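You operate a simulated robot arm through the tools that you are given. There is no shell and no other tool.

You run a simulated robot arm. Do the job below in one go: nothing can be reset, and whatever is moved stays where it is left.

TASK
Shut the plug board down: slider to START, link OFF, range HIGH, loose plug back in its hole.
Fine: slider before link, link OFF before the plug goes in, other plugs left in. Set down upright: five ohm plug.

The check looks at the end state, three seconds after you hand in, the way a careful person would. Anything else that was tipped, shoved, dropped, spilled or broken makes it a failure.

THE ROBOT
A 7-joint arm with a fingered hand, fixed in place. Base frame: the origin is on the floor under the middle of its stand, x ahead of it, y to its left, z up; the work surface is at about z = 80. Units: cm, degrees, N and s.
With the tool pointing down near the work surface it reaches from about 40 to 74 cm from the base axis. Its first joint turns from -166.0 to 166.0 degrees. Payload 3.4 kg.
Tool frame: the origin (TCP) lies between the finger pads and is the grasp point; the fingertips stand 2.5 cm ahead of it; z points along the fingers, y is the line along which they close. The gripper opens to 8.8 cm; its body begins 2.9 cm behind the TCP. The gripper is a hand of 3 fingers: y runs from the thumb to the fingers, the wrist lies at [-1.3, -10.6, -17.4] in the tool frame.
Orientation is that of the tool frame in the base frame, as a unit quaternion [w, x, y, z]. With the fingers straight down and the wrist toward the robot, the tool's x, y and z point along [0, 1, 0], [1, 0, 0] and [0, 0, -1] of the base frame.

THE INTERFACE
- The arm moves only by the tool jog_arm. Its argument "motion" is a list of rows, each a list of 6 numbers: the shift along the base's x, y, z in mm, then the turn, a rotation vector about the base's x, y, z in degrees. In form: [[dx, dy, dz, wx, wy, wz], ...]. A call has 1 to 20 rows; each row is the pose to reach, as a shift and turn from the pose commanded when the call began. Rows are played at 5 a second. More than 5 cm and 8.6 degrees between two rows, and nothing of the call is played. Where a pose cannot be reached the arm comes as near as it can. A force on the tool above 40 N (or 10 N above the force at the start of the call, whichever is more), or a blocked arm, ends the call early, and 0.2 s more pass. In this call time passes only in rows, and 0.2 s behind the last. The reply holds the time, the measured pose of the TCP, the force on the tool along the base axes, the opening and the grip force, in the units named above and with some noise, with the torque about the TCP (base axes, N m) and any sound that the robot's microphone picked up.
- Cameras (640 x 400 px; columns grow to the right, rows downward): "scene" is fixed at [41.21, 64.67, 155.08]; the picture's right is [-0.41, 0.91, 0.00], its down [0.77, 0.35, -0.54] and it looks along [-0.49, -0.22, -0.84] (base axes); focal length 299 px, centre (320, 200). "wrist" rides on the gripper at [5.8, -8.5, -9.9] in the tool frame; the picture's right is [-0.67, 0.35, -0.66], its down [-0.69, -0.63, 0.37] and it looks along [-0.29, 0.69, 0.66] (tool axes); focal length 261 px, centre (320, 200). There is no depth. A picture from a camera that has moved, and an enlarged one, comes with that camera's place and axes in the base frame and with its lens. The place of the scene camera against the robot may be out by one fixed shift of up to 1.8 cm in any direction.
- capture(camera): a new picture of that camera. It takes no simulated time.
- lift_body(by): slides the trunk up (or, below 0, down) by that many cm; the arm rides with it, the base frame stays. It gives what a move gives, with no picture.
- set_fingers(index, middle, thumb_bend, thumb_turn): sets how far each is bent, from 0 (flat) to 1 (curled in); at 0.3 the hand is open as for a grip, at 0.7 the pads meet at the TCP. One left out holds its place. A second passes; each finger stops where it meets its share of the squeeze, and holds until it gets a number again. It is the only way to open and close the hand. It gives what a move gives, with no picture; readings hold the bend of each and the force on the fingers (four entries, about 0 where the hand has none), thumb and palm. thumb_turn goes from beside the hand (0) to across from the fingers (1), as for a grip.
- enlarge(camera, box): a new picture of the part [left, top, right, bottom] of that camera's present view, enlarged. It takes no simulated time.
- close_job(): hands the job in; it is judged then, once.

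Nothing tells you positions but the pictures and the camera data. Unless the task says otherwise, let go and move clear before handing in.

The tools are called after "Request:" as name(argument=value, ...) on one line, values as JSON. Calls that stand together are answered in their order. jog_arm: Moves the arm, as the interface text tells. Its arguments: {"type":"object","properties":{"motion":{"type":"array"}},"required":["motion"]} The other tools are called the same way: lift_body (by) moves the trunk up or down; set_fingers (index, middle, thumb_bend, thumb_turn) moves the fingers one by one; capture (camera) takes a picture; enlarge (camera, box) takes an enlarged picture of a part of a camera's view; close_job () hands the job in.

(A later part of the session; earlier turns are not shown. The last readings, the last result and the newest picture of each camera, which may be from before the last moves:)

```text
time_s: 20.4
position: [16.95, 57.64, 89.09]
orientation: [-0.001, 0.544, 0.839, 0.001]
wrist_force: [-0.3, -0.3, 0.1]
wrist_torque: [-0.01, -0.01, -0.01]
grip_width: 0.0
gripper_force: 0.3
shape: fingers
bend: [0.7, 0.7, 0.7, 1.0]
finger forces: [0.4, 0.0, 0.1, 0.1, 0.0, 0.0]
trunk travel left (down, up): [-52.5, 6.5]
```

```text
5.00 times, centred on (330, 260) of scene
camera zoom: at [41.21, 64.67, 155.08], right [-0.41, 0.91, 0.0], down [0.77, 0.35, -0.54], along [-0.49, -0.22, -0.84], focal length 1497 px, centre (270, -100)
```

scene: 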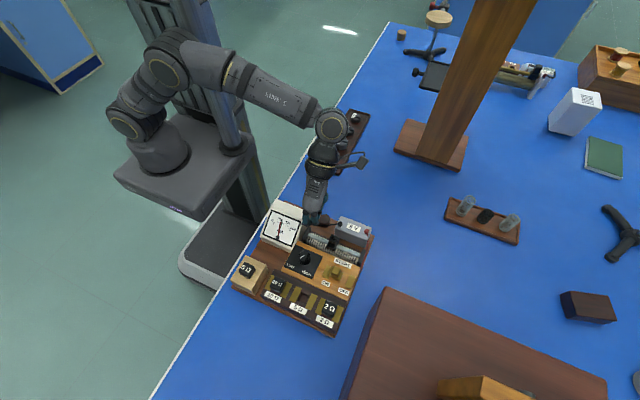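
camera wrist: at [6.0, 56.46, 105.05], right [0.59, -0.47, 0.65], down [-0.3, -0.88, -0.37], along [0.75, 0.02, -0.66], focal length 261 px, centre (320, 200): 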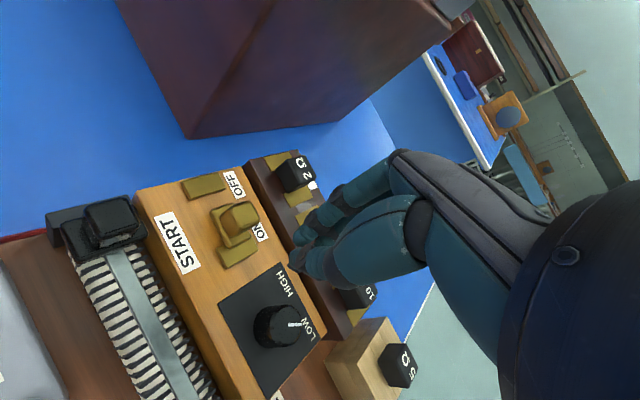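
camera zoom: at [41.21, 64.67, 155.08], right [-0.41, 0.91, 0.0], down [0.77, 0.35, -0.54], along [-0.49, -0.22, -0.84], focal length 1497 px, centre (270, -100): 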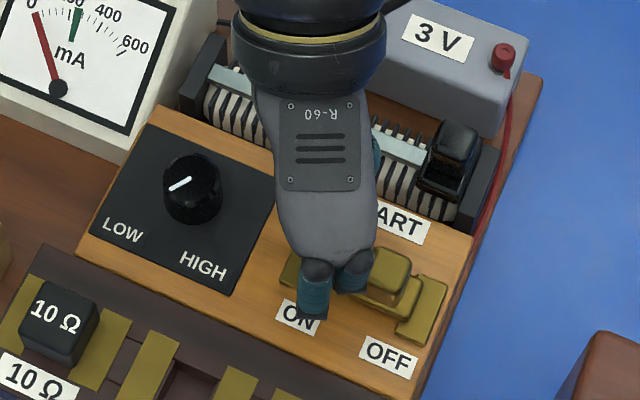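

The link plate now reaches the OFF pad. I'll keep nudging until I feel a stop.

Request:
jog_arm(motion=[[0, 1.5, 0, 0, 0, 0], [0, 3, 0, 0, 0, 0], [0, 4.5, 0, 0, 0, 0]])

Request:
enlarge(camera="wrist", box=[160, 120, 400, 280])

Request:
enlarge(camera="scene", box=[290, 220, 370, 300])

```text
time_s: 21.2
position: [16.87, 58.13, 89.1]
orientation: [-0.001, 0.545, 0.839, 0.0]
wrist_force: [-0.5, 0.2, -0.2]
wrist_torque: [-0.01, 0.02, 0.02]
grip_width: 0.02
gripper_force: 0.3
shape: fingers
bend: [0.7, 0.7, 0.7, 1.0]
finger forces: [0.5, 0.1, 0.0, 0.0, 0.1, 0.0]
trunk travel left (down, up): [-52.5, 6.5]
```

```text
2.50 times, centred on (280, 200) of wrist
camera zoom: at [6.73, 59.92, 99.02], right [0.59, -0.47, 0.65], down [-0.3, -0.88, -0.37], along [0.75, 0.02, -0.66], focal length 652 px, centre (420, 200)
```

zoom: 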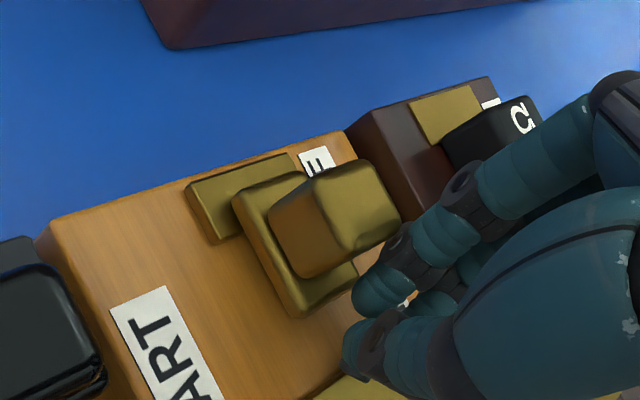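

```text
5.00 times, centred on (330, 260) of scene
camera zoom: at [41.21, 64.67, 155.08], right [-0.41, 0.91, 0.0], down [0.77, 0.35, -0.54], along [-0.49, -0.22, -0.84], focal length 1497 px, centre (270, -100)
```

zoom: 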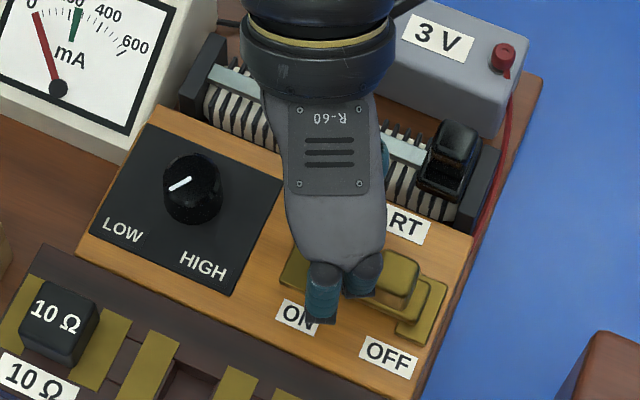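

Request:
jog_arm(motion=[[0, 1.5, 0, 0, 0, 0], [0, 3, 0, 0, 0, 0], [0, 4.5, 0, 0, 0, 0]])

Request:
enlarge(camera="wrist", box=[160, 120, 400, 280])

Request:
enlarge(camera="scene", box=[290, 220, 370, 300])

```text
time_s: 22.0
position: [16.96, 58.61, 89.19]
orientation: [0.0, 0.544, 0.839, 0.0]
wrist_force: [0.0, -0.9, 0.4]
wrist_torque: [-0.02, 0.03, 0.0]
grip_width: 0.0
gripper_force: 0.2
shape: fingers
bend: [0.7, 0.7, 0.7, 1.0]
finger forces: [0.6, 0.1, 0.0, 0.1, 0.1, 0.1]
trunk travel left (down, up): [-52.5, 6.5]
```

```text
2.50 times, centred on (280, 200) of wrist
camera zoom: at [6.7, 60.42, 99.08], right [0.59, -0.47, 0.66], down [-0.3, -0.88, -0.37], along [0.75, 0.02, -0.66], focal length 652 px, centre (420, 200)
```

zoom: 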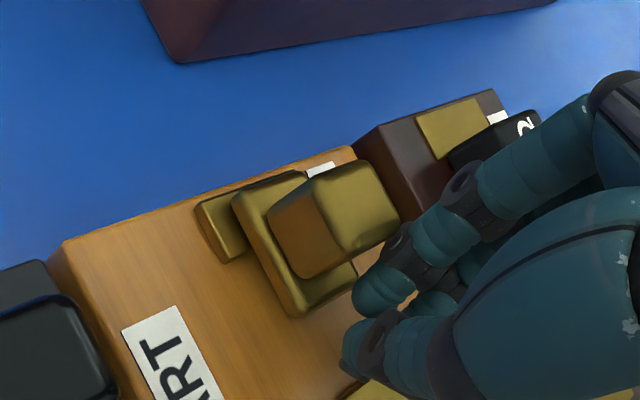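

```text
5.00 times, centred on (330, 260) of scene
camera zoom: at [41.21, 64.67, 155.08], right [-0.41, 0.91, 0.0], down [0.77, 0.35, -0.54], along [-0.49, -0.22, -0.84], focal length 1497 px, centre (270, -100)
```

zoom: 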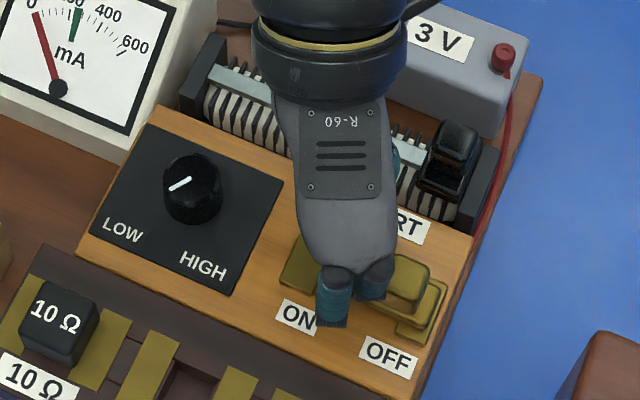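

Request:
jog_arm(motion=[[0, 1.5, 0, 0, 0, 0], [0, 3, 0, 0, 0, 0], [0, 4.5, 0, 0, 0, 0]])

Request:
enlarge(camera="wrist", box=[160, 120, 400, 280])

Request:
enlarge(camera="scene", box=[290, 220, 370, 300])

```text
time_s: 22.8
position: [16.94, 58.91, 89.25]
orientation: [-0.001, 0.544, 0.839, 0.0]
wrist_force: [1.4, -6.7, -3.9]
wrist_torque: [-0.09, 0.01, -0.07]
grip_width: 0.02
gripper_force: 3.5
shape: fingers
bend: [0.7, 0.7, 0.7, 1.0]
finger forces: [7.1, 0.0, 0.0, 0.0, 0.0, 0.0]
trunk travel left (down, up): [-52.5, 6.5]
```

```text
2.50 times, centred on (280, 200) of wrist
camera zoom: at [6.76, 60.79, 99.12], right [0.59, -0.47, 0.66], down [-0.3, -0.88, -0.37], along [0.75, 0.02, -0.66], focal length 652 px, centre (420, 200)
```

zoom: 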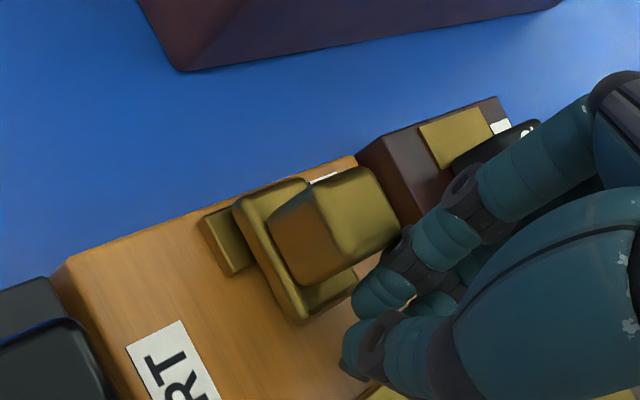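

```text
5.00 times, centred on (330, 260) of scene
camera zoom: at [41.21, 64.67, 155.08], right [-0.41, 0.91, 0.0], down [0.77, 0.35, -0.54], along [-0.49, -0.22, -0.84], focal length 1497 px, centre (270, -100)
```

zoom: 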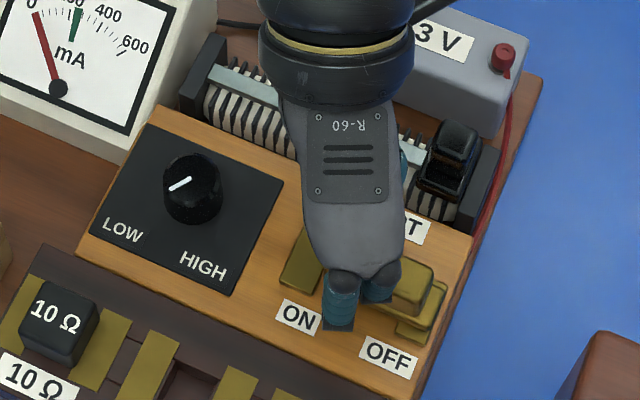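

The link met its stop on the OFF pad (about −7 N) after roughly 3 cm of travel. I'll back off, rise, return the yaw to zero and go above the range knob to look.

Request:
jog_arm(motion=[[0, -8, 0, 0, 0, 0], [0, -16, 0, 0, 0, 0], [0, -20, 35, 0, 0, 0], [0, -35, 68, 0, 0, -8], [-2, -60, 68, 0, 0, -16], [-5, -86, 68, 0, 0, -24]])

Request:
capture(camera="wrist")

Request:
enlarge(camera="wrist", box=[140, 180, 380, 340])

Request:
enlarge(camera="scene", box=[230, 190, 390, 330])

```text
time_s: 24.2
position: [16.49, 50.48, 95.82]
orientation: [-0.001, 0.707, 0.707, 0.0]
wrist_force: [-0.5, 0.4, 0.4]
wrist_torque: [-0.01, 0.03, 0.0]
grip_width: 0.02
gripper_force: 0.1
shape: fingers
bend: [0.7, 0.7, 0.7, 1.0]
finger forces: [0.0, 0.1, 0.0, 0.0, 0.1, 0.1]
trunk travel left (down, up): [-52.5, 6.5]
```

```text
taken
camera wrist: at [7.88, 56.27, 105.87], right [0.35, -0.67, 0.65], down [-0.63, -0.68, -0.37], along [0.69, -0.29, -0.66], focal length 261 px, centre (320, 200)
```

wrist: 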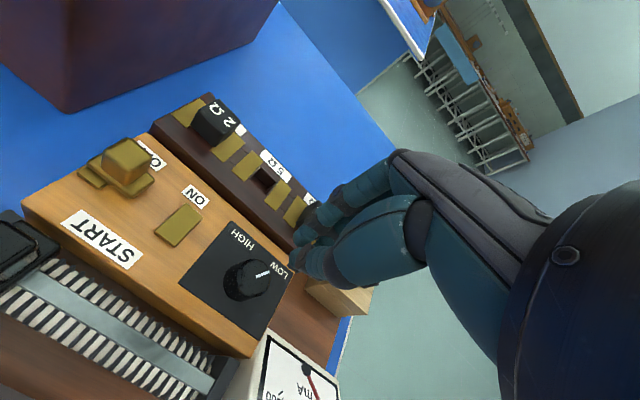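

```text
2.50 times, centred on (260, 260) of wrist
camera zoom: at [7.88, 56.27, 105.87], right [0.35, -0.67, 0.65], down [-0.63, -0.68, -0.37], along [0.69, -0.29, -0.66], focal length 652 px, centre (470, 50)
```

zoom: 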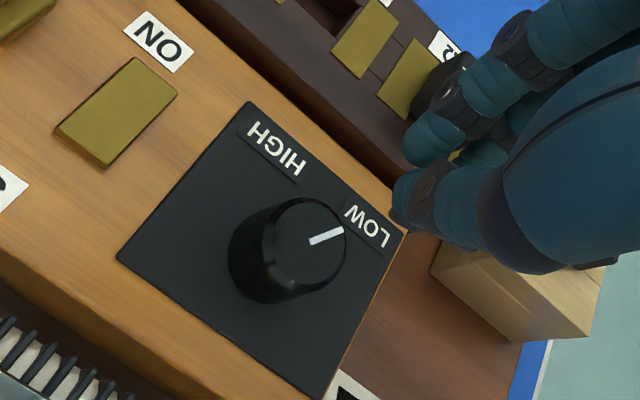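

```text
2.86 times, centred on (310, 260) of scene
camera zoom: at [41.21, 64.67, 155.08], right [-0.41, 0.91, 0.0], down [0.77, 0.35, -0.54], along [-0.49, -0.22, -0.84], focal length 855 px, centre (349, 29)
```

zoom: 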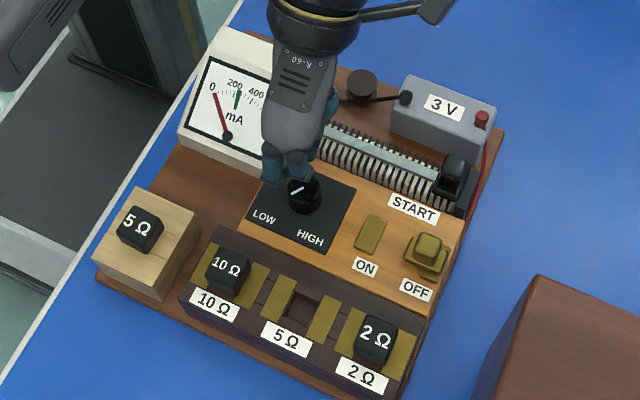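

The knob's centre is ≈ (16.3, 49.85), top z ≈ 87.2, pointer at −35° (LOW); HIGH is at about +36°, so I need ≈ +70° about z. I'll part-open the hand, centre over the knob and pre-yaw −20° so the turn stays clear of the meter.

Request:
set_fingers(index=0.5, middle=0.5, thumb_bend=0.5, thumb_turn=1.0)

Request:
jog_arm(motion=[[-1, -3, -10, 0, 0, -8], [-2, -6, -20, 0, 0, -16], [-2, -6, -30, 0, 0, -20]])

Request:
capture(camera="wrist")

Request:
enlarge(camera="wrist", box=[200, 140, 440, 320])

Request:
enlarge(camera="scene", box=[250, 200, 350, 290])

```text
time_s: 25.2
position: [16.52, 50.61, 96.03]
orientation: [-0.001, 0.707, 0.707, 0.001]
wrist_force: [0.0, -0.7, -0.6]
wrist_torque: [-0.05, -0.01, -0.01]
grip_width: 4.1
gripper_force: 0.1
shape: fingers
bend: [0.5, 0.5, 0.5, 1.0]
finger forces: [0.1, 0.1, 0.1, 0.0, 0.1, 0.1]
trunk travel left (down, up): [-52.5, 6.5]
```

```text
time_s: 26.0
position: [16.36, 49.79, 92.87]
orientation: [0.0, 0.82, 0.572, 0.0]
wrist_force: [-0.4, 0.7, 0.7]
wrist_torque: [-0.01, 0.0, 0.01]
grip_width: 4.13
gripper_force: 0.1
shape: fingers
bend: [0.5, 0.5, 0.5, 1.0]
finger forces: [0.0, 0.0, 0.0, 0.0, 0.1, 0.1]
trunk travel left (down, up): [-52.5, 6.5]
```

```text
taken
camera wrist: at [10.12, 58.25, 102.87], right [0.1, -0.75, 0.65], down [-0.83, -0.43, -0.37], along [0.55, -0.51, -0.66], focal length 261 px, centre (320, 200)
```

wrist: 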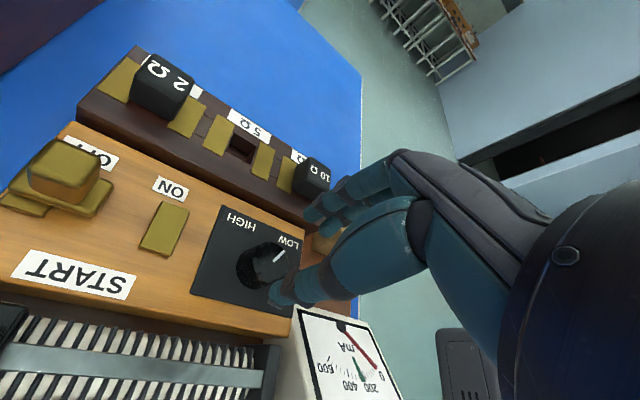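

```text
2.22 times, centred on (320, 230) of wrist
camera zoom: at [10.12, 58.25, 102.87], right [0.1, -0.75, 0.65], down [-0.83, -0.43, -0.37], along [0.55, -0.51, -0.66], focal length 579 px, centre (320, 133)
```

zoom: 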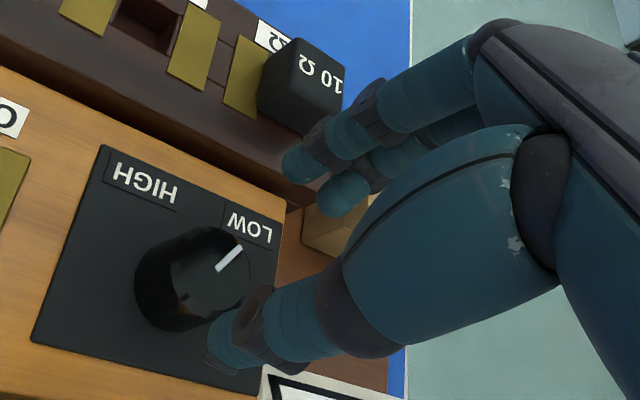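

```text
4.44 times, centred on (300, 245) of scene
camera zoom: at [41.21, 64.67, 155.08], right [-0.41, 0.91, 0.0], down [0.77, 0.35, -0.54], along [-0.49, -0.22, -0.84], focal length 1331 px, centre (409, 0)
```

zoom: 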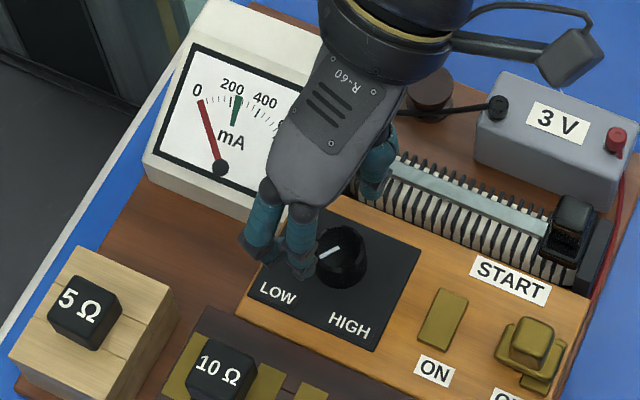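

The knob is centred between thumb and fingers. I'll lower until the tips are just above the black plate.

Request:
jog_arm(motion=[[-1, 1, -15, 0, 0, 0], [-1, 1, -30, 0, 0, 0], [-1, 1, -42, 0, 0, 0]])

Request:
capture(camera="wrist")

Request:
enlarge(camera="wrist", box=[200, 140, 440, 320])

Request:
enlarge(camera="scene", box=[250, 200, 350, 290])

```text
time_s: 26.8
position: [16.03, 50.02, 88.75]
orientation: [0.0, 0.819, 0.574, 0.001]
wrist_force: [0.9, -0.4, 0.2]
wrist_torque: [0.0, -0.01, -0.01]
grip_width: 4.09
gripper_force: 0.1
shape: fingers
bend: [0.5, 0.5, 0.5, 1.0]
finger forces: [0.1, 0.0, 0.0, 0.1, 0.0, 0.1]
trunk travel left (down, up): [-52.5, 6.5]
```

```text
taken
camera wrist: at [9.98, 58.25, 98.65], right [0.1, -0.75, 0.65], down [-0.83, -0.43, -0.37], along [0.56, -0.5, -0.66], focal length 261 px, centre (320, 200)
```

wrist: 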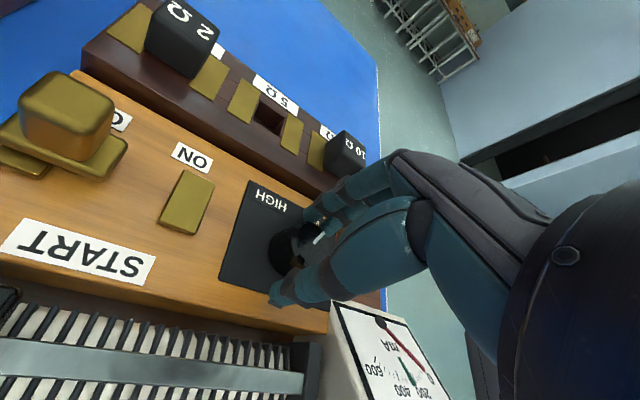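

```text
2.22 times, centred on (320, 230) of wrist
camera zoom: at [9.98, 58.25, 98.65], right [0.1, -0.75, 0.65], down [-0.83, -0.43, -0.37], along [0.56, -0.5, -0.66], focal length 579 px, centre (320, 133)
```

zoom: 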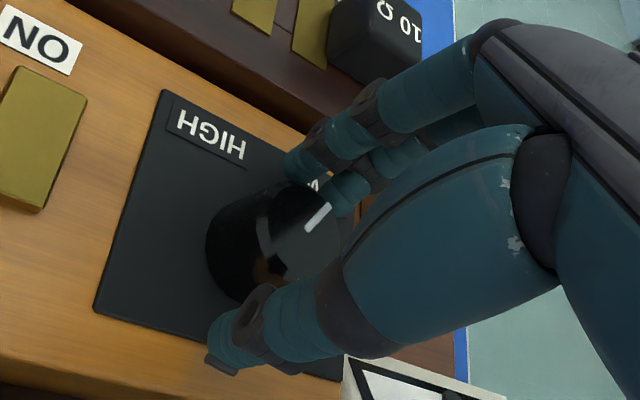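

```text
4.44 times, centred on (300, 245) of scene
camera zoom: at [41.21, 64.67, 155.08], right [-0.41, 0.91, 0.0], down [0.77, 0.35, -0.54], along [-0.49, -0.22, -0.84], focal length 1331 px, centre (409, 0)
```

zoom: 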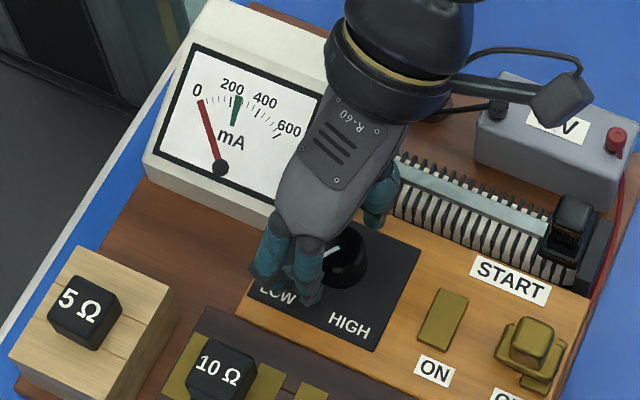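

The tips bracket the knob well. I'll lower 2 mm more and close gently on it.

Request:
jog_arm(motion=[[1, -1, -2, 0, 0, 0]])

Request:
set_fingers(index=0.66, middle=0.66, thumb_bend=0.66)

Request:
enlarge(camera="wrist", box=[200, 140, 440, 320])

Request:
enlarge(camera="scene", box=[250, 200, 350, 290])

```text
time_s: 27.2
position: [16.23, 49.86, 88.53]
orientation: [0.0, 0.819, 0.573, 0.0]
wrist_force: [-0.4, -0.1, -0.3]
wrist_torque: [0.04, 0.02, 0.01]
grip_width: 4.08
gripper_force: 0.1
shape: fingers
bend: [0.5, 0.5, 0.5, 1.0]
finger forces: [0.1, 0.1, 0.0, 0.1, 0.0, 0.0]
trunk travel left (down, up): [-52.5, 6.5]
```

```text
time_s: 28.2
position: [16.21, 49.73, 88.63]
orientation: [-0.002, 0.819, 0.573, 0.0]
wrist_force: [1.6, -1.1, -1.2]
wrist_torque: [-0.04, -0.03, -0.01]
grip_width: 2.26
gripper_force: 6.1
shape: fingers
bend: [0.59, 0.63, 0.59, 1.0]
finger forces: [4.4, 2.5, 0.0, 0.0, 5.3, 0.0]
trunk travel left (down, up): [-52.5, 6.5]
```

```text
2.22 times, centred on (320, 230) of wrist
camera zoom: at [10.11, 58.11, 98.48], right [0.1, -0.75, 0.66], down [-0.83, -0.43, -0.37], along [0.56, -0.5, -0.66], focal length 579 px, centre (320, 133)
```

zoom: 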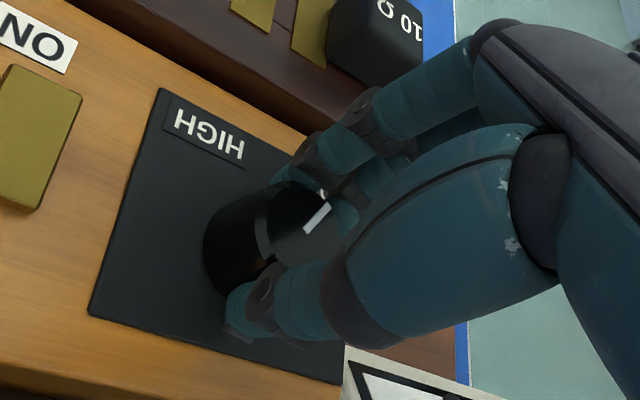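

```text
4.44 times, centred on (300, 245) of scene
camera zoom: at [41.21, 64.67, 155.08], right [-0.41, 0.91, 0.0], down [0.77, 0.35, -0.54], along [-0.49, -0.22, -0.84], focal length 1331 px, centre (409, 0)
```

zoom: 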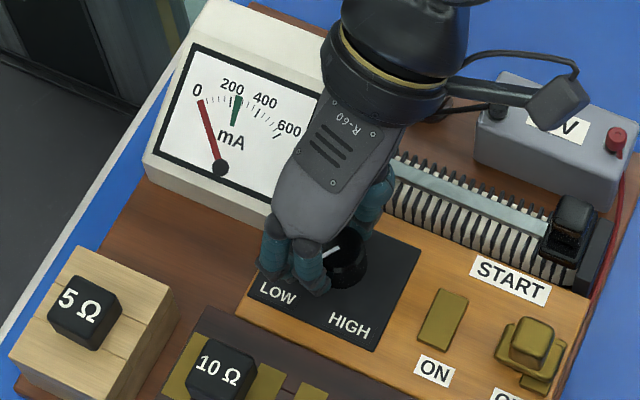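

The knob is held by all three digits (≈ 5 N). I'll turn it +32° first and check.

Request:
jog_arm(motion=[[0, 0, 0, 0, 0, 6], [0, 0, 0, 0, 0, 12], [0, 0, 0, 0, 0, 18], [0, 0, 0, 0, 0, 24], [0, 0, 0, 0, 0, 30]])

Request:
enlarge(camera="wrist", box=[200, 140, 440, 320])

Request:
enlarge(camera="scene", box=[250, 200, 350, 290])

```text
time_s: 29.4
position: [16.27, 49.82, 88.55]
orientation: [0.0, 0.642, 0.767, 0.0]
wrist_force: [4.3, -1.1, 0.4]
wrist_torque: [-0.04, -0.12, -0.05]
grip_width: 2.27
gripper_force: 6.5
shape: fingers
bend: [0.59, 0.63, 0.6, 1.0]
finger forces: [5.4, 3.6, 0.0, 0.0, 4.6, 0.0]
trunk travel left (down, up): [-52.5, 6.5]
```

```text
2.22 times, centred on (320, 230) of wrist
camera zoom: at [6.79, 54.0, 98.46], right [0.46, -0.6, 0.65], down [-0.5, -0.78, -0.37], along [0.73, -0.16, -0.66], focal length 579 px, centre (320, 133)
```

zoom: 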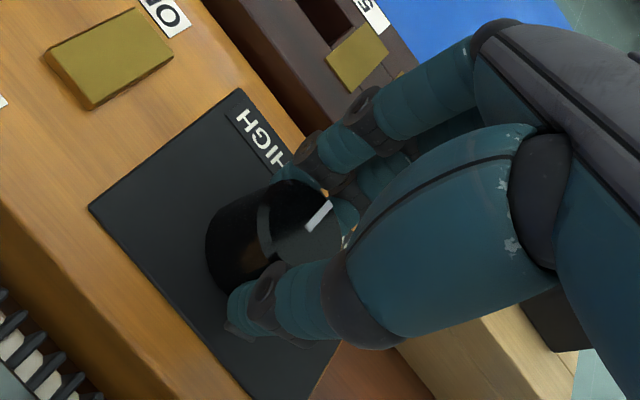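

```text
4.44 times, centred on (300, 245) of scene
camera zoom: at [41.21, 64.67, 155.08], right [-0.41, 0.91, 0.0], down [0.77, 0.35, -0.54], along [-0.49, -0.22, -0.84], focal length 1331 px, centre (409, 0)
```

zoom: 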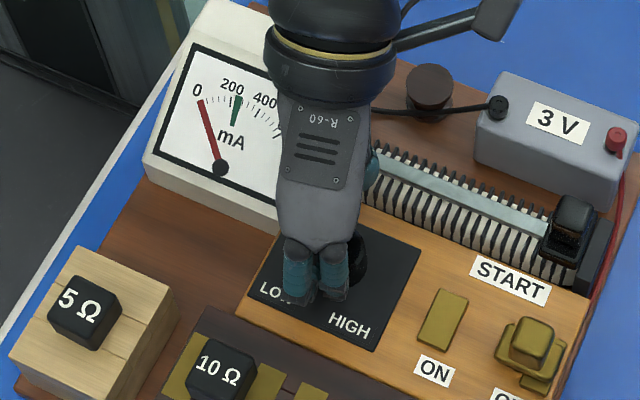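

The pointer is turning with the hand without slip. I'll continue another 30°, then finish in smaller steps.

Request:
jog_arm(motion=[[0, 0, 0, 0, 0, 6], [0, 0, 0, 0, 0, 12], [0, 0, 0, 0, 0, 18], [0, 0, 0, 0, 0, 24], [0, 0, 0, 0, 0, 30]])

Request:
enlarge(camera="wrist", box=[200, 140, 440, 320])

Request:
enlarge(camera="scene", box=[250, 200, 350, 290])

```text
time_s: 30.6
position: [16.33, 49.89, 88.54]
orientation: [0.0, 0.421, 0.907, 0.0]
wrist_force: [6.4, 0.7, -1.7]
wrist_torque: [0.07, -0.18, -0.05]
grip_width: 2.28
gripper_force: 7.7
shape: fingers
bend: [0.58, 0.62, 0.6, 1.0]
finger forces: [5.7, 4.6, 0.0, 0.1, 4.2, 0.0]
trunk travel left (down, up): [-52.5, 6.5]
```

```text
2.22 times, centred on (320, 230) of wrist
camera zoom: at [5.95, 48.81, 98.48], right [0.7, -0.29, 0.65], down [-0.04, -0.93, -0.37], along [0.71, 0.23, -0.66], focal length 579 px, centre (320, 133)
```

zoom: 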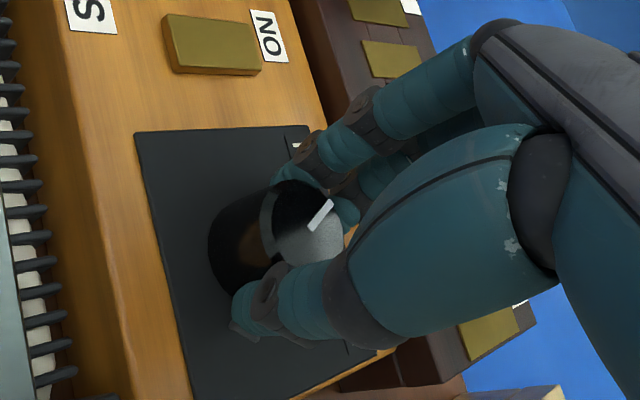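

```text
4.44 times, centred on (300, 245) of scene
camera zoom: at [41.21, 64.67, 155.08], right [-0.41, 0.91, 0.0], down [0.77, 0.35, -0.54], along [-0.49, -0.22, -0.84], focal length 1331 px, centre (409, 0)
```

zoom: 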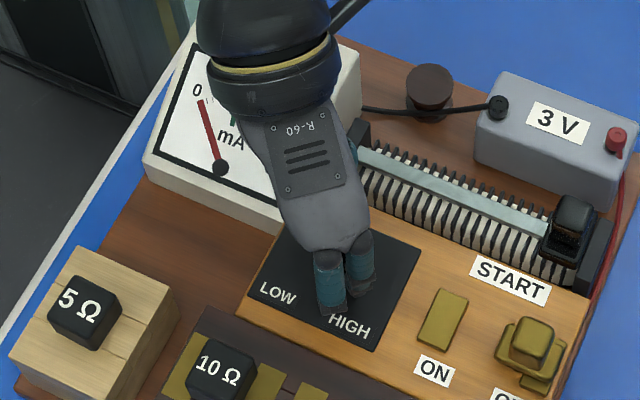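

Pointer should be at about +26°. I'll turn the last ≈ 11° in small steps, watching the torque.

Request:
jog_arm(motion=[[0, 0, 0, 0, 0, 3], [0, 0, 0, 0, 0, 6], [0, 0, 0, 0, 0, 9], [0, 0, 0, 0, 0, 11]])

Request:
enlarge(camera="wrist", box=[200, 140, 440, 320])

Request:
enlarge(camera="scene", box=[250, 200, 350, 290])

```text
time_s: 31.6
position: [16.3, 49.96, 88.51]
orientation: [-0.001, 0.334, 0.943, 0.0]
wrist_force: [8.0, 1.0, 0.4]
wrist_torque: [0.05, -0.18, -0.1]
grip_width: 2.3
gripper_force: 7.9
shape: fingers
bend: [0.58, 0.62, 0.6, 1.0]
finger forces: [6.1, 5.4, 0.0, 0.0, 4.2, 0.1]
trunk travel left (down, up): [-52.5, 6.5]
```

```text
2.22 times, centred on (320, 230) of wrist
camera zoom: at [6.37, 46.86, 98.47], right [0.74, -0.15, 0.65], down [0.14, -0.92, -0.37], along [0.66, 0.36, -0.66], focal length 579 px, centre (320, 133)
```

zoom: 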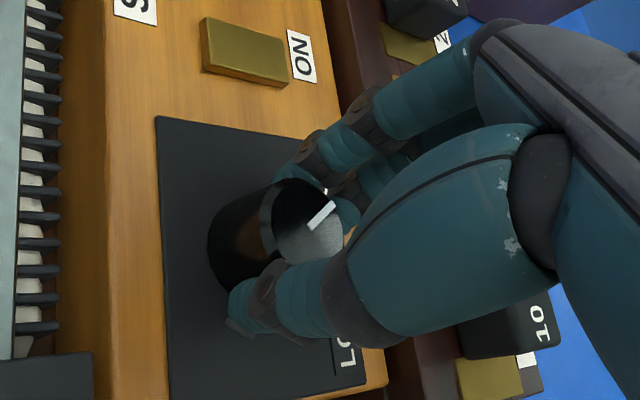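

```text
4.44 times, centred on (300, 245) of scene
camera zoom: at [41.21, 64.67, 155.08], right [-0.41, 0.91, 0.0], down [0.77, 0.35, -0.54], along [-0.49, -0.22, -0.84], focal length 1331 px, centre (409, 0)
```

zoom: 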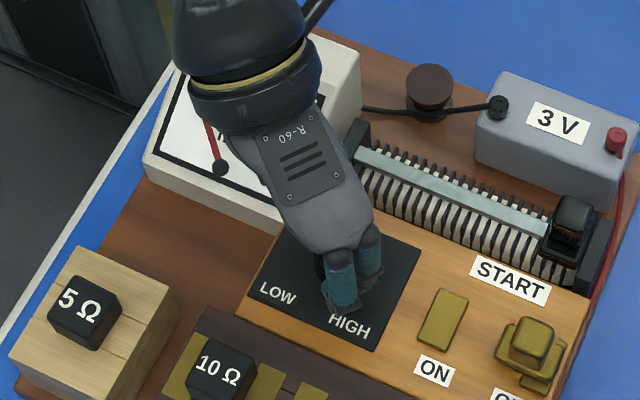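

The knob has been turned ≈ 71°. I'll release it, rise, and check the pointer against the HIGH label.

Request:
set_fingers(index=0.5, middle=0.5, thumb_bend=0.5)

Request:
jog_arm(motion=[[0, 0, 15, 0, 0, 0], [0, 0, 40, 0, 0, 0], [0, 0, 75, 0, 0, 0]])

Request:
enlarge(camera="wrist", box=[140, 180, 380, 340])

Request:
enlarge(camera="scene", box=[250, 200, 350, 290])

```text
time_s: 32.6
position: [16.25, 49.9, 88.43]
orientation: [-0.001, 0.334, 0.943, -0.001]
wrist_force: [0.1, -0.3, -0.8]
wrist_torque: [-0.01, 0.02, -0.02]
grip_width: 4.12
gripper_force: 0.0
shape: fingers
bend: [0.5, 0.5, 0.5, 1.0]
finger forces: [0.0, 0.1, 0.1, 0.1, 0.0, 0.1]
trunk travel left (down, up): [-52.5, 6.5]
```

```text
time_s: 33.4
position: [16.17, 49.97, 96.12]
orientation: [-0.001, 0.333, 0.943, 0.0]
wrist_force: [-0.6, 0.2, 0.9]
wrist_torque: [0.02, 0.0, -0.01]
grip_width: 4.08
gripper_force: 0.1
shape: fingers
bend: [0.5, 0.5, 0.5, 1.0]
finger forces: [0.0, 0.1, 0.0, 0.1, 0.1, 0.0]
trunk travel left (down, up): [-52.5, 6.5]
```

```text
2.50 times, centred on (260, 260) of wrist
camera zoom: at [6.25, 46.88, 106.19], right [0.74, -0.15, 0.65], down [0.14, -0.92, -0.37], along [0.66, 0.36, -0.66], focal length 652 px, centre (470, 50)
```

zoom: 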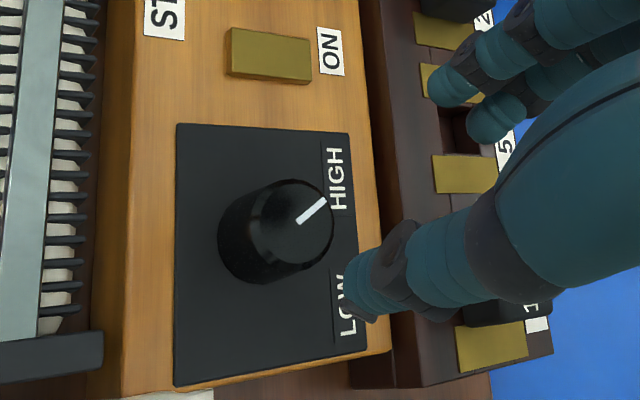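

```text
4.44 times, centred on (300, 245) of scene
camera zoom: at [41.21, 64.67, 155.08], right [-0.41, 0.91, 0.0], down [0.77, 0.35, -0.54], along [-0.49, -0.22, -0.84], focal length 1331 px, centre (409, 0)
```

zoom: 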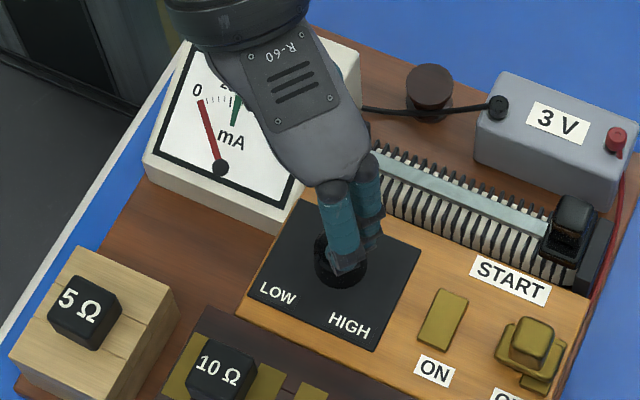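

The pointer now reads HIGH (≈ +36°), with the slider at START and the link OFF. Next, the loose plug: I'll return to zero yaw and hover near the pale block for a look.

Request:
jog_arm(motion=[[13, -17, 8, 0, 0, -8.4], [26, -34, 16, 0, 0, -16.8], [39, -51, 24, 0, 0, -25.2], [52, -68, 32, 0, 0, -33.6], [65, -85, 40, 0, 0, -42], [80, -100, 44, 0, 0, -50.6]])

Request:
capture(camera="wrist")

Request:
enlarge(camera="wrist", box=[140, 180, 380, 340])

Request:
enlarge(camera="scene", box=[220, 220, 370, 340])

```text
time_s: 34.8
position: [24.23, 39.74, 100.61]
orientation: [-0.001, 0.705, 0.709, 0.001]
wrist_force: [-0.1, -0.4, -0.1]
wrist_torque: [0.03, -0.04, 0.0]
grip_width: 4.11
gripper_force: 0.1
shape: fingers
bend: [0.5, 0.5, 0.5, 1.0]
finger forces: [0.1, 0.0, 0.0, 0.0, 0.0, 0.0]
trunk travel left (down, up): [-52.5, 6.5]
```

```text
taken
camera wrist: at [15.63, 45.49, 110.45], right [0.35, -0.67, 0.65], down [-0.63, -0.69, -0.37], along [0.7, -0.28, -0.66], focal length 261 px, centre (320, 200)
```

wrist: 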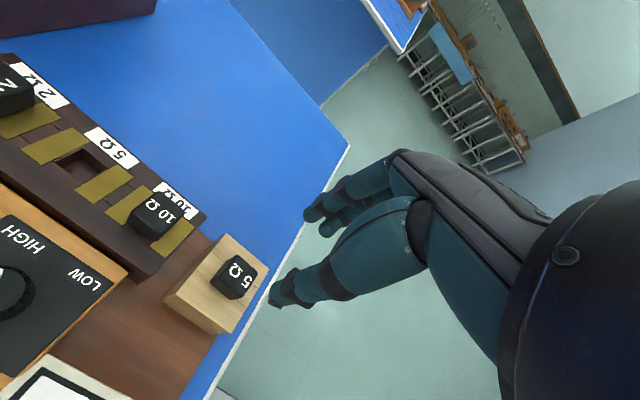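

```text
2.50 times, centred on (260, 260) of wrist
camera zoom: at [15.63, 45.49, 110.45], right [0.35, -0.67, 0.65], down [-0.63, -0.69, -0.37], along [0.7, -0.28, -0.66], focal length 652 px, centre (470, 50)
```

zoom: 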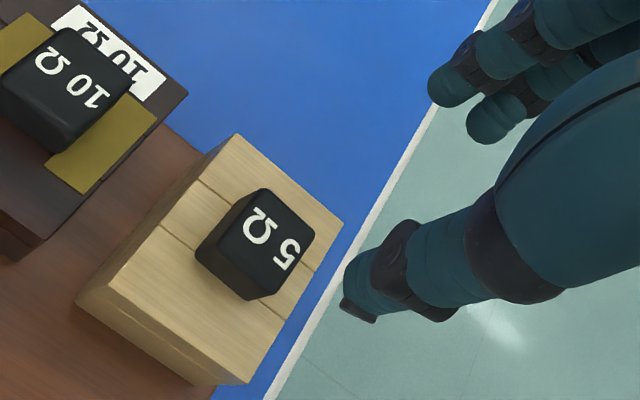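

```text
3.33 times, centred on (295, 280) of scene
camera zoom: at [41.21, 64.67, 155.08], right [-0.41, 0.91, 0.0], down [0.77, 0.35, -0.54], along [-0.49, -0.22, -0.84], focal length 998 px, centre (403, -67)
```

zoom: 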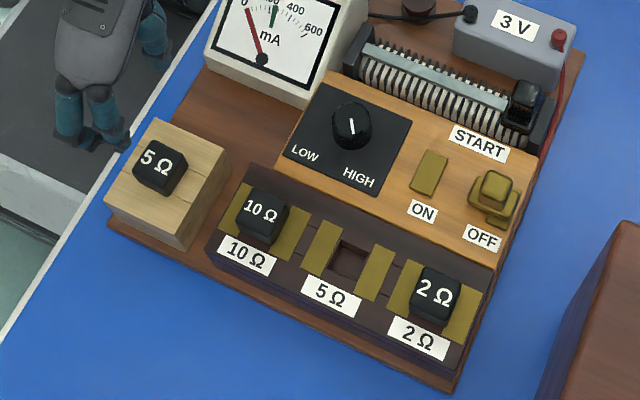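

All three settings look right. The loose plug's head is ≈ 2.5 cm square, centred near (24.85, 39.4) with top z ≈ 88.3 on the pale block (top ≈ 86). I'll lower to just above it and refine.

Request:
jog_arm(motion=[[6, -3, -25, 0, 0, 0], [6, -3, -50, 0, 0, 0]])

Request:
capture(camera="wrist")

Request:
enlarge(camera="wrist", box=[180, 180, 400, 340])

Request:
enlarge(camera="scene", box=[220, 220, 320, 320])

```text
time_s: 35.4
position: [24.85, 39.47, 95.34]
orientation: [-0.001, 0.704, 0.71, 0.001]
wrist_force: [-0.6, 0.1, 1.0]
wrist_torque: [-0.01, -0.01, 0.01]
grip_width: 4.09
gripper_force: 0.1
shape: fingers
bend: [0.5, 0.5, 0.5, 1.0]
finger forces: [0.0, 0.1, 0.0, 0.0, 0.0, 0.1]
trunk travel left (down, up): [-52.5, 6.5]
```

```text
taken
camera wrist: at [16.11, 45.17, 105.35], right [0.35, -0.67, 0.65], down [-0.63, -0.69, -0.37], along [0.7, -0.28, -0.66], focal length 261 px, centre (320, 200)
```

wrist: 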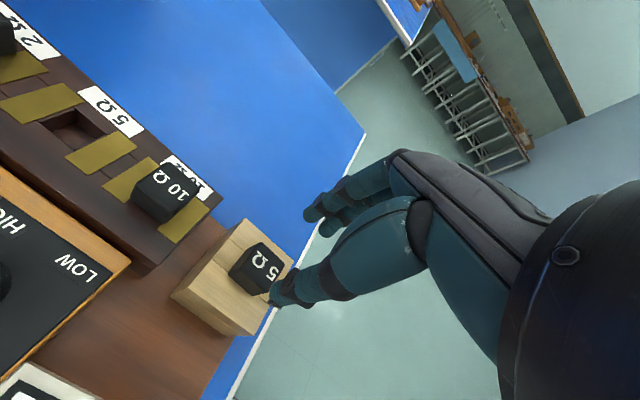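

```text
2.50 times, centred on (290, 260) of wrist
camera zoom: at [16.11, 45.17, 105.35], right [0.35, -0.67, 0.65], down [-0.63, -0.69, -0.37], along [0.7, -0.28, -0.66], focal length 652 px, centre (395, 50)
```

zoom: 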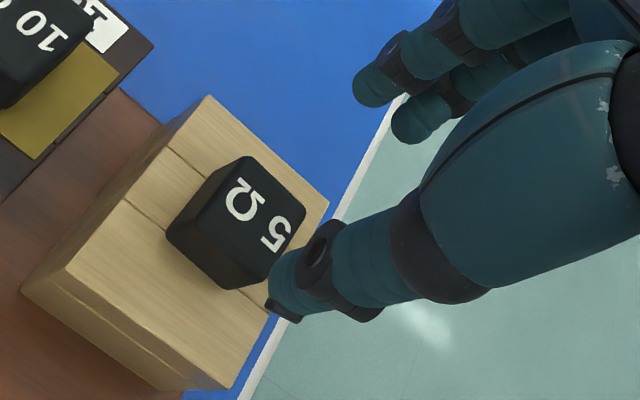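

```text
4.00 times, centred on (270, 270) of scene
camera zoom: at [41.21, 64.67, 155.08], right [-0.41, 0.91, 0.0], down [0.77, 0.35, -0.54], along [-0.49, -0.22, -0.84], focal length 1198 px, centre (520, -80)
```

zoom: 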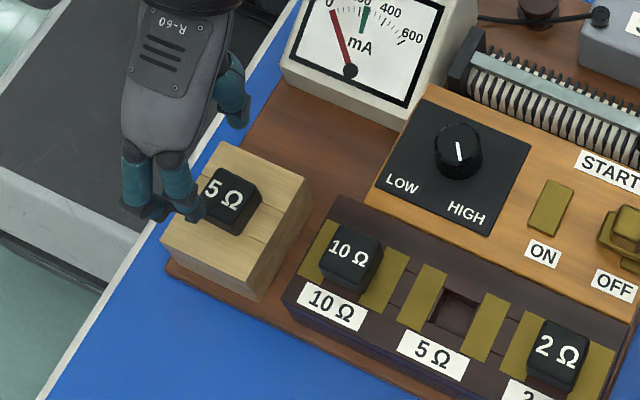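

Refined: plug head centre (24.98, 39.19), top z 88.26, block top z 85.75; it is square to the base axes. I'll shift by (+2.4, −2.9) mm, remove the 0.5° yaw and lower so the tips straddle the head just above the block.

Request:
jog_arm(motion=[[2.4, -2.9, 0, 0, 0, -0.5], [2.4, -2.9, -30, 0, 0, -0.5], [2.4, -2.9, -55, 0, 0, -0.5]])

Request:
enlarge(camera="wrist", box=[200, 150, 420, 310])

Request:
enlarge(camera="scene", box=[220, 220, 320, 320])

```text
time_s: 36.2
position: [25.1, 39.38, 89.75]
orientation: [0.0, 0.708, 0.706, 0.0]
wrist_force: [0.3, -0.2, 0.8]
wrist_torque: [0.02, 0.0, -0.03]
grip_width: 4.1
gripper_force: 0.1
shape: fingers
bend: [0.5, 0.5, 0.5, 1.0]
finger forces: [0.0, 0.0, 0.1, 0.0, 0.0, 0.0]
trunk travel left (down, up): [-52.5, 6.5]
```

```text
2.50 times, centred on (310, 230) of wrist
camera zoom: at [16.46, 45.12, 99.76], right [0.35, -0.67, 0.65], down [-0.63, -0.68, -0.37], along [0.69, -0.29, -0.66], focal length 652 px, centre (345, 125)
```

zoom: 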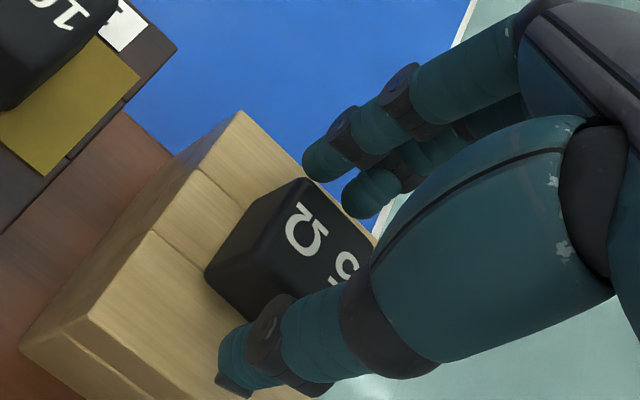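

```text
4.00 times, centred on (270, 270) of scene
camera zoom: at [41.21, 64.67, 155.08], right [-0.41, 0.91, 0.0], down [0.77, 0.35, -0.54], along [-0.49, -0.22, -0.84], focal length 1198 px, centre (520, -80)
```

zoom: 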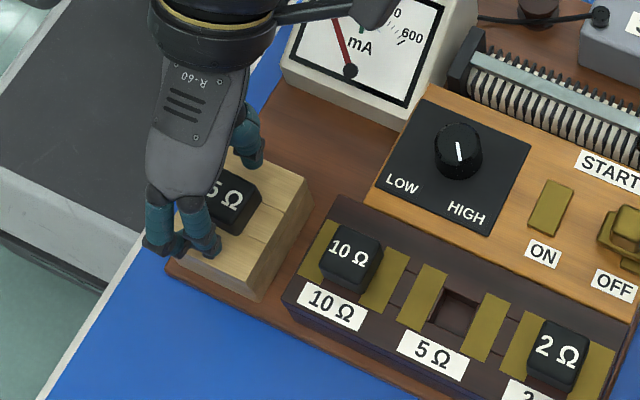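

Request:
jog_arm(motion=[[-0.5, -1.8, 0, 0, 0, 0], [-0.5, -1.8, -7.5, 0, 0, 0]])

Request:
enlarge(camera="wrist", box=[200, 150, 420, 310])

Request:
enlarge(camera="scene", box=[230, 230, 300, 300])

```text
time_s: 36.8
position: [24.9, 39.11, 89.15]
orientation: [0.0, 0.707, 0.707, 0.001]
wrist_force: [0.1, 0.2, 0.8]
wrist_torque: [-0.01, 0.02, -0.01]
grip_width: 4.11
gripper_force: 0.1
shape: fingers
bend: [0.5, 0.5, 0.5, 1.0]
finger forces: [0.0, 0.0, 0.1, 0.1, 0.0, 0.0]
trunk travel left (down, up): [-52.5, 6.5]
```

```text
2.50 times, centred on (310, 230) of wrist
camera zoom: at [16.33, 44.9, 99.09], right [0.35, -0.67, 0.66], down [-0.63, -0.68, -0.37], along [0.69, -0.29, -0.66], focal length 652 px, centre (345, 125)
```

zoom: 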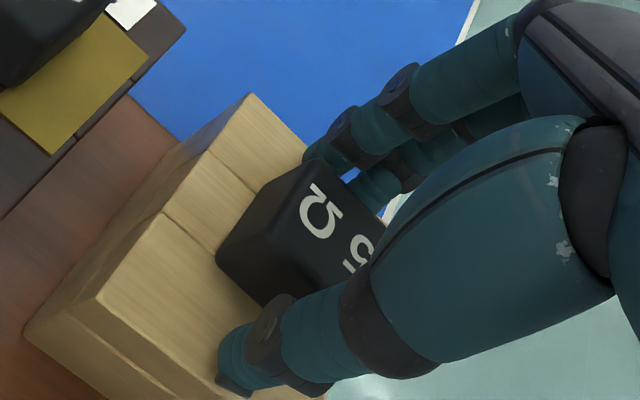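

```text
5.71 times, centred on (265, 265) of scene
camera zoom: at [41.21, 64.67, 155.08], right [-0.41, 0.91, 0.0], down [0.77, 0.35, -0.54], along [-0.49, -0.22, -0.84], focal length 1711 px, centre (634, -171)
```

zoom: 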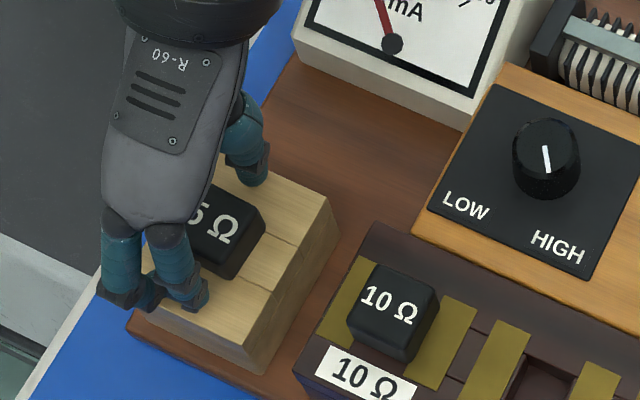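

Well aligned. I'll lower 2 mm more and close on the head.

Request:
jog_arm(motion=[[0.5, 0.5, -2, 0, 0, 0]])

Request:
set_fingers(index=0.68, middle=0.68, thumb_bend=0.68)

Request:
enlarge(camera="wrist", box=[200, 150, 420, 310])

Request:
enlarge(camera="scene", box=[230, 230, 300, 300])

```text
time_s: 37.2
position: [24.99, 39.17, 89.06]
orientation: [0.0, 0.708, 0.706, 0.0]
wrist_force: [-1.6, -0.3, 0.4]
wrist_torque: [-0.03, 0.02, 0.0]
grip_width: 4.1
gripper_force: 0.1
shape: fingers
bend: [0.5, 0.5, 0.5, 1.0]
finger forces: [0.0, 0.0, 0.0, 0.1, 0.0, 0.0]
trunk travel left (down, up): [-52.5, 6.5]
```

```text
time_s: 38.2
position: [25.08, 39.21, 88.94]
orientation: [-0.001, 0.707, 0.707, 0.0]
wrist_force: [1.7, -0.1, -0.1]
wrist_torque: [-0.02, 0.0, -0.01]
grip_width: 2.18
gripper_force: 8.1
shape: fingers
bend: [0.61, 0.63, 0.58, 1.0]
finger forces: [4.4, 4.6, 0.0, 0.1, 7.8, 0.0]
trunk travel left (down, up): [-52.5, 6.5]
```

```text
2.50 times, centred on (310, 230) of wrist
camera zoom: at [16.4, 44.96, 98.91], right [0.35, -0.67, 0.65], down [-0.63, -0.68, -0.37], along [0.69, -0.29, -0.66], focal length 652 px, centre (345, 125)
```

zoom: 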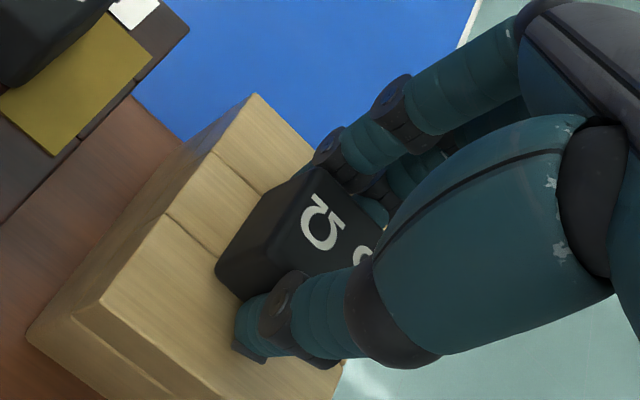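

```text
5.71 times, centred on (265, 265) of scene
camera zoom: at [41.21, 64.67, 155.08], right [-0.41, 0.91, 0.0], down [0.77, 0.35, -0.54], along [-0.49, -0.22, -0.84], focal length 1711 px, centre (634, -171)
```

zoom: 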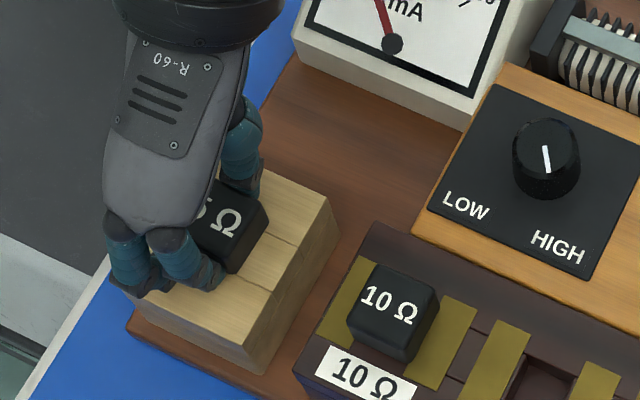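

Firm hold (thumb 7.8 N, fingers 4.5 N each), plug undisturbed. I'll lift straight up slowly.

Request:
jog_arm(motion=[[0, 0, 4, 0, 0, 0], [0, 0, 8, 0, 0, 0], [0, 0, 14, 0, 0, 0], [0, 0, 20, 0, 0, 0], [0, 0, 28, 0, 0, 0], [0, 0, 38, 0, 0, 0], [0, 0, 48, 0, 0, 0], [0, 0, 60, 0, 0, 0]])

Request:
capture(camera="wrist")

Request:
enlarge(camera="wrist", box=[200, 150, 420, 310])

Request:
enlarge(camera="scene", box=[220, 210, 320, 310])

```text
time_s: 40.0
position: [25.05, 39.14, 94.88]
orientation: [0.0, 0.708, 0.706, 0.0]
wrist_force: [0.0, 0.7, -0.7]
wrist_torque: [-0.02, 0.02, 0.02]
grip_width: 2.19
gripper_force: 8.2
shape: fingers
bend: [0.61, 0.63, 0.58, 1.0]
finger forces: [4.1, 4.1, 0.0, 0.0, 8.2, 0.0]
trunk travel left (down, up): [-52.5, 6.5]
```

```text
taken
camera wrist: at [16.45, 45.0, 104.93], right [0.35, -0.67, 0.66], down [-0.63, -0.68, -0.37], along [0.69, -0.29, -0.66], focal length 261 px, centre (320, 200)
```

wrist: 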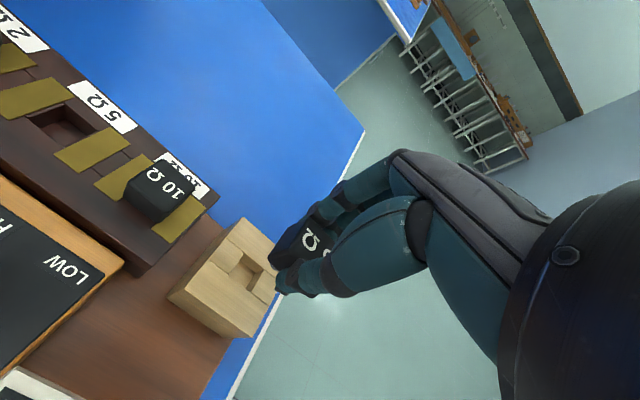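

```text
2.50 times, centred on (310, 230) of wrist
camera zoom: at [16.45, 45.0, 104.93], right [0.35, -0.67, 0.66], down [-0.63, -0.68, -0.37], along [0.69, -0.29, -0.66], focal length 652 px, centre (345, 125)
```

zoom: 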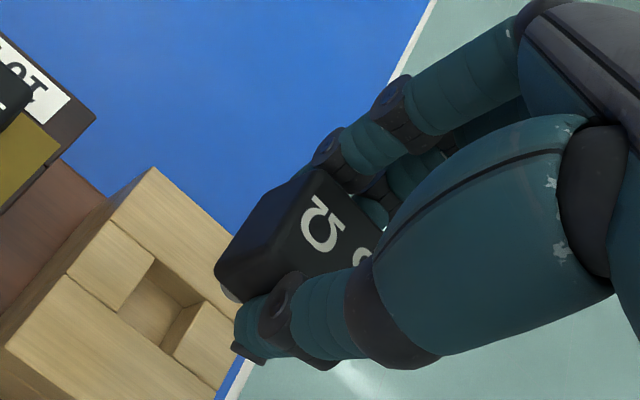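

```text
4.00 times, centred on (270, 260) of scene
camera zoom: at [41.21, 64.67, 155.08], right [-0.41, 0.91, 0.0], down [0.77, 0.35, -0.54], along [-0.49, -0.22, -0.84], focal length 1198 px, centre (520, -40)
```

zoom: 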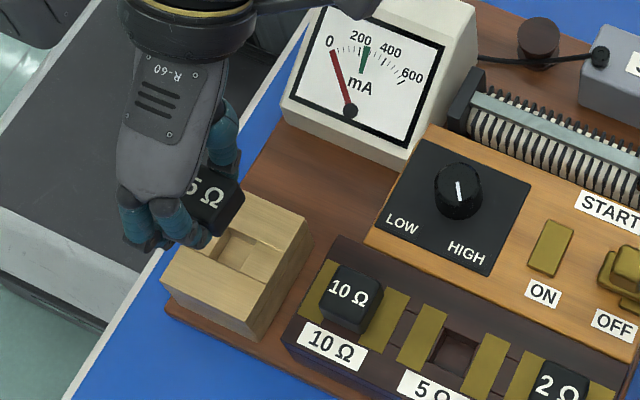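

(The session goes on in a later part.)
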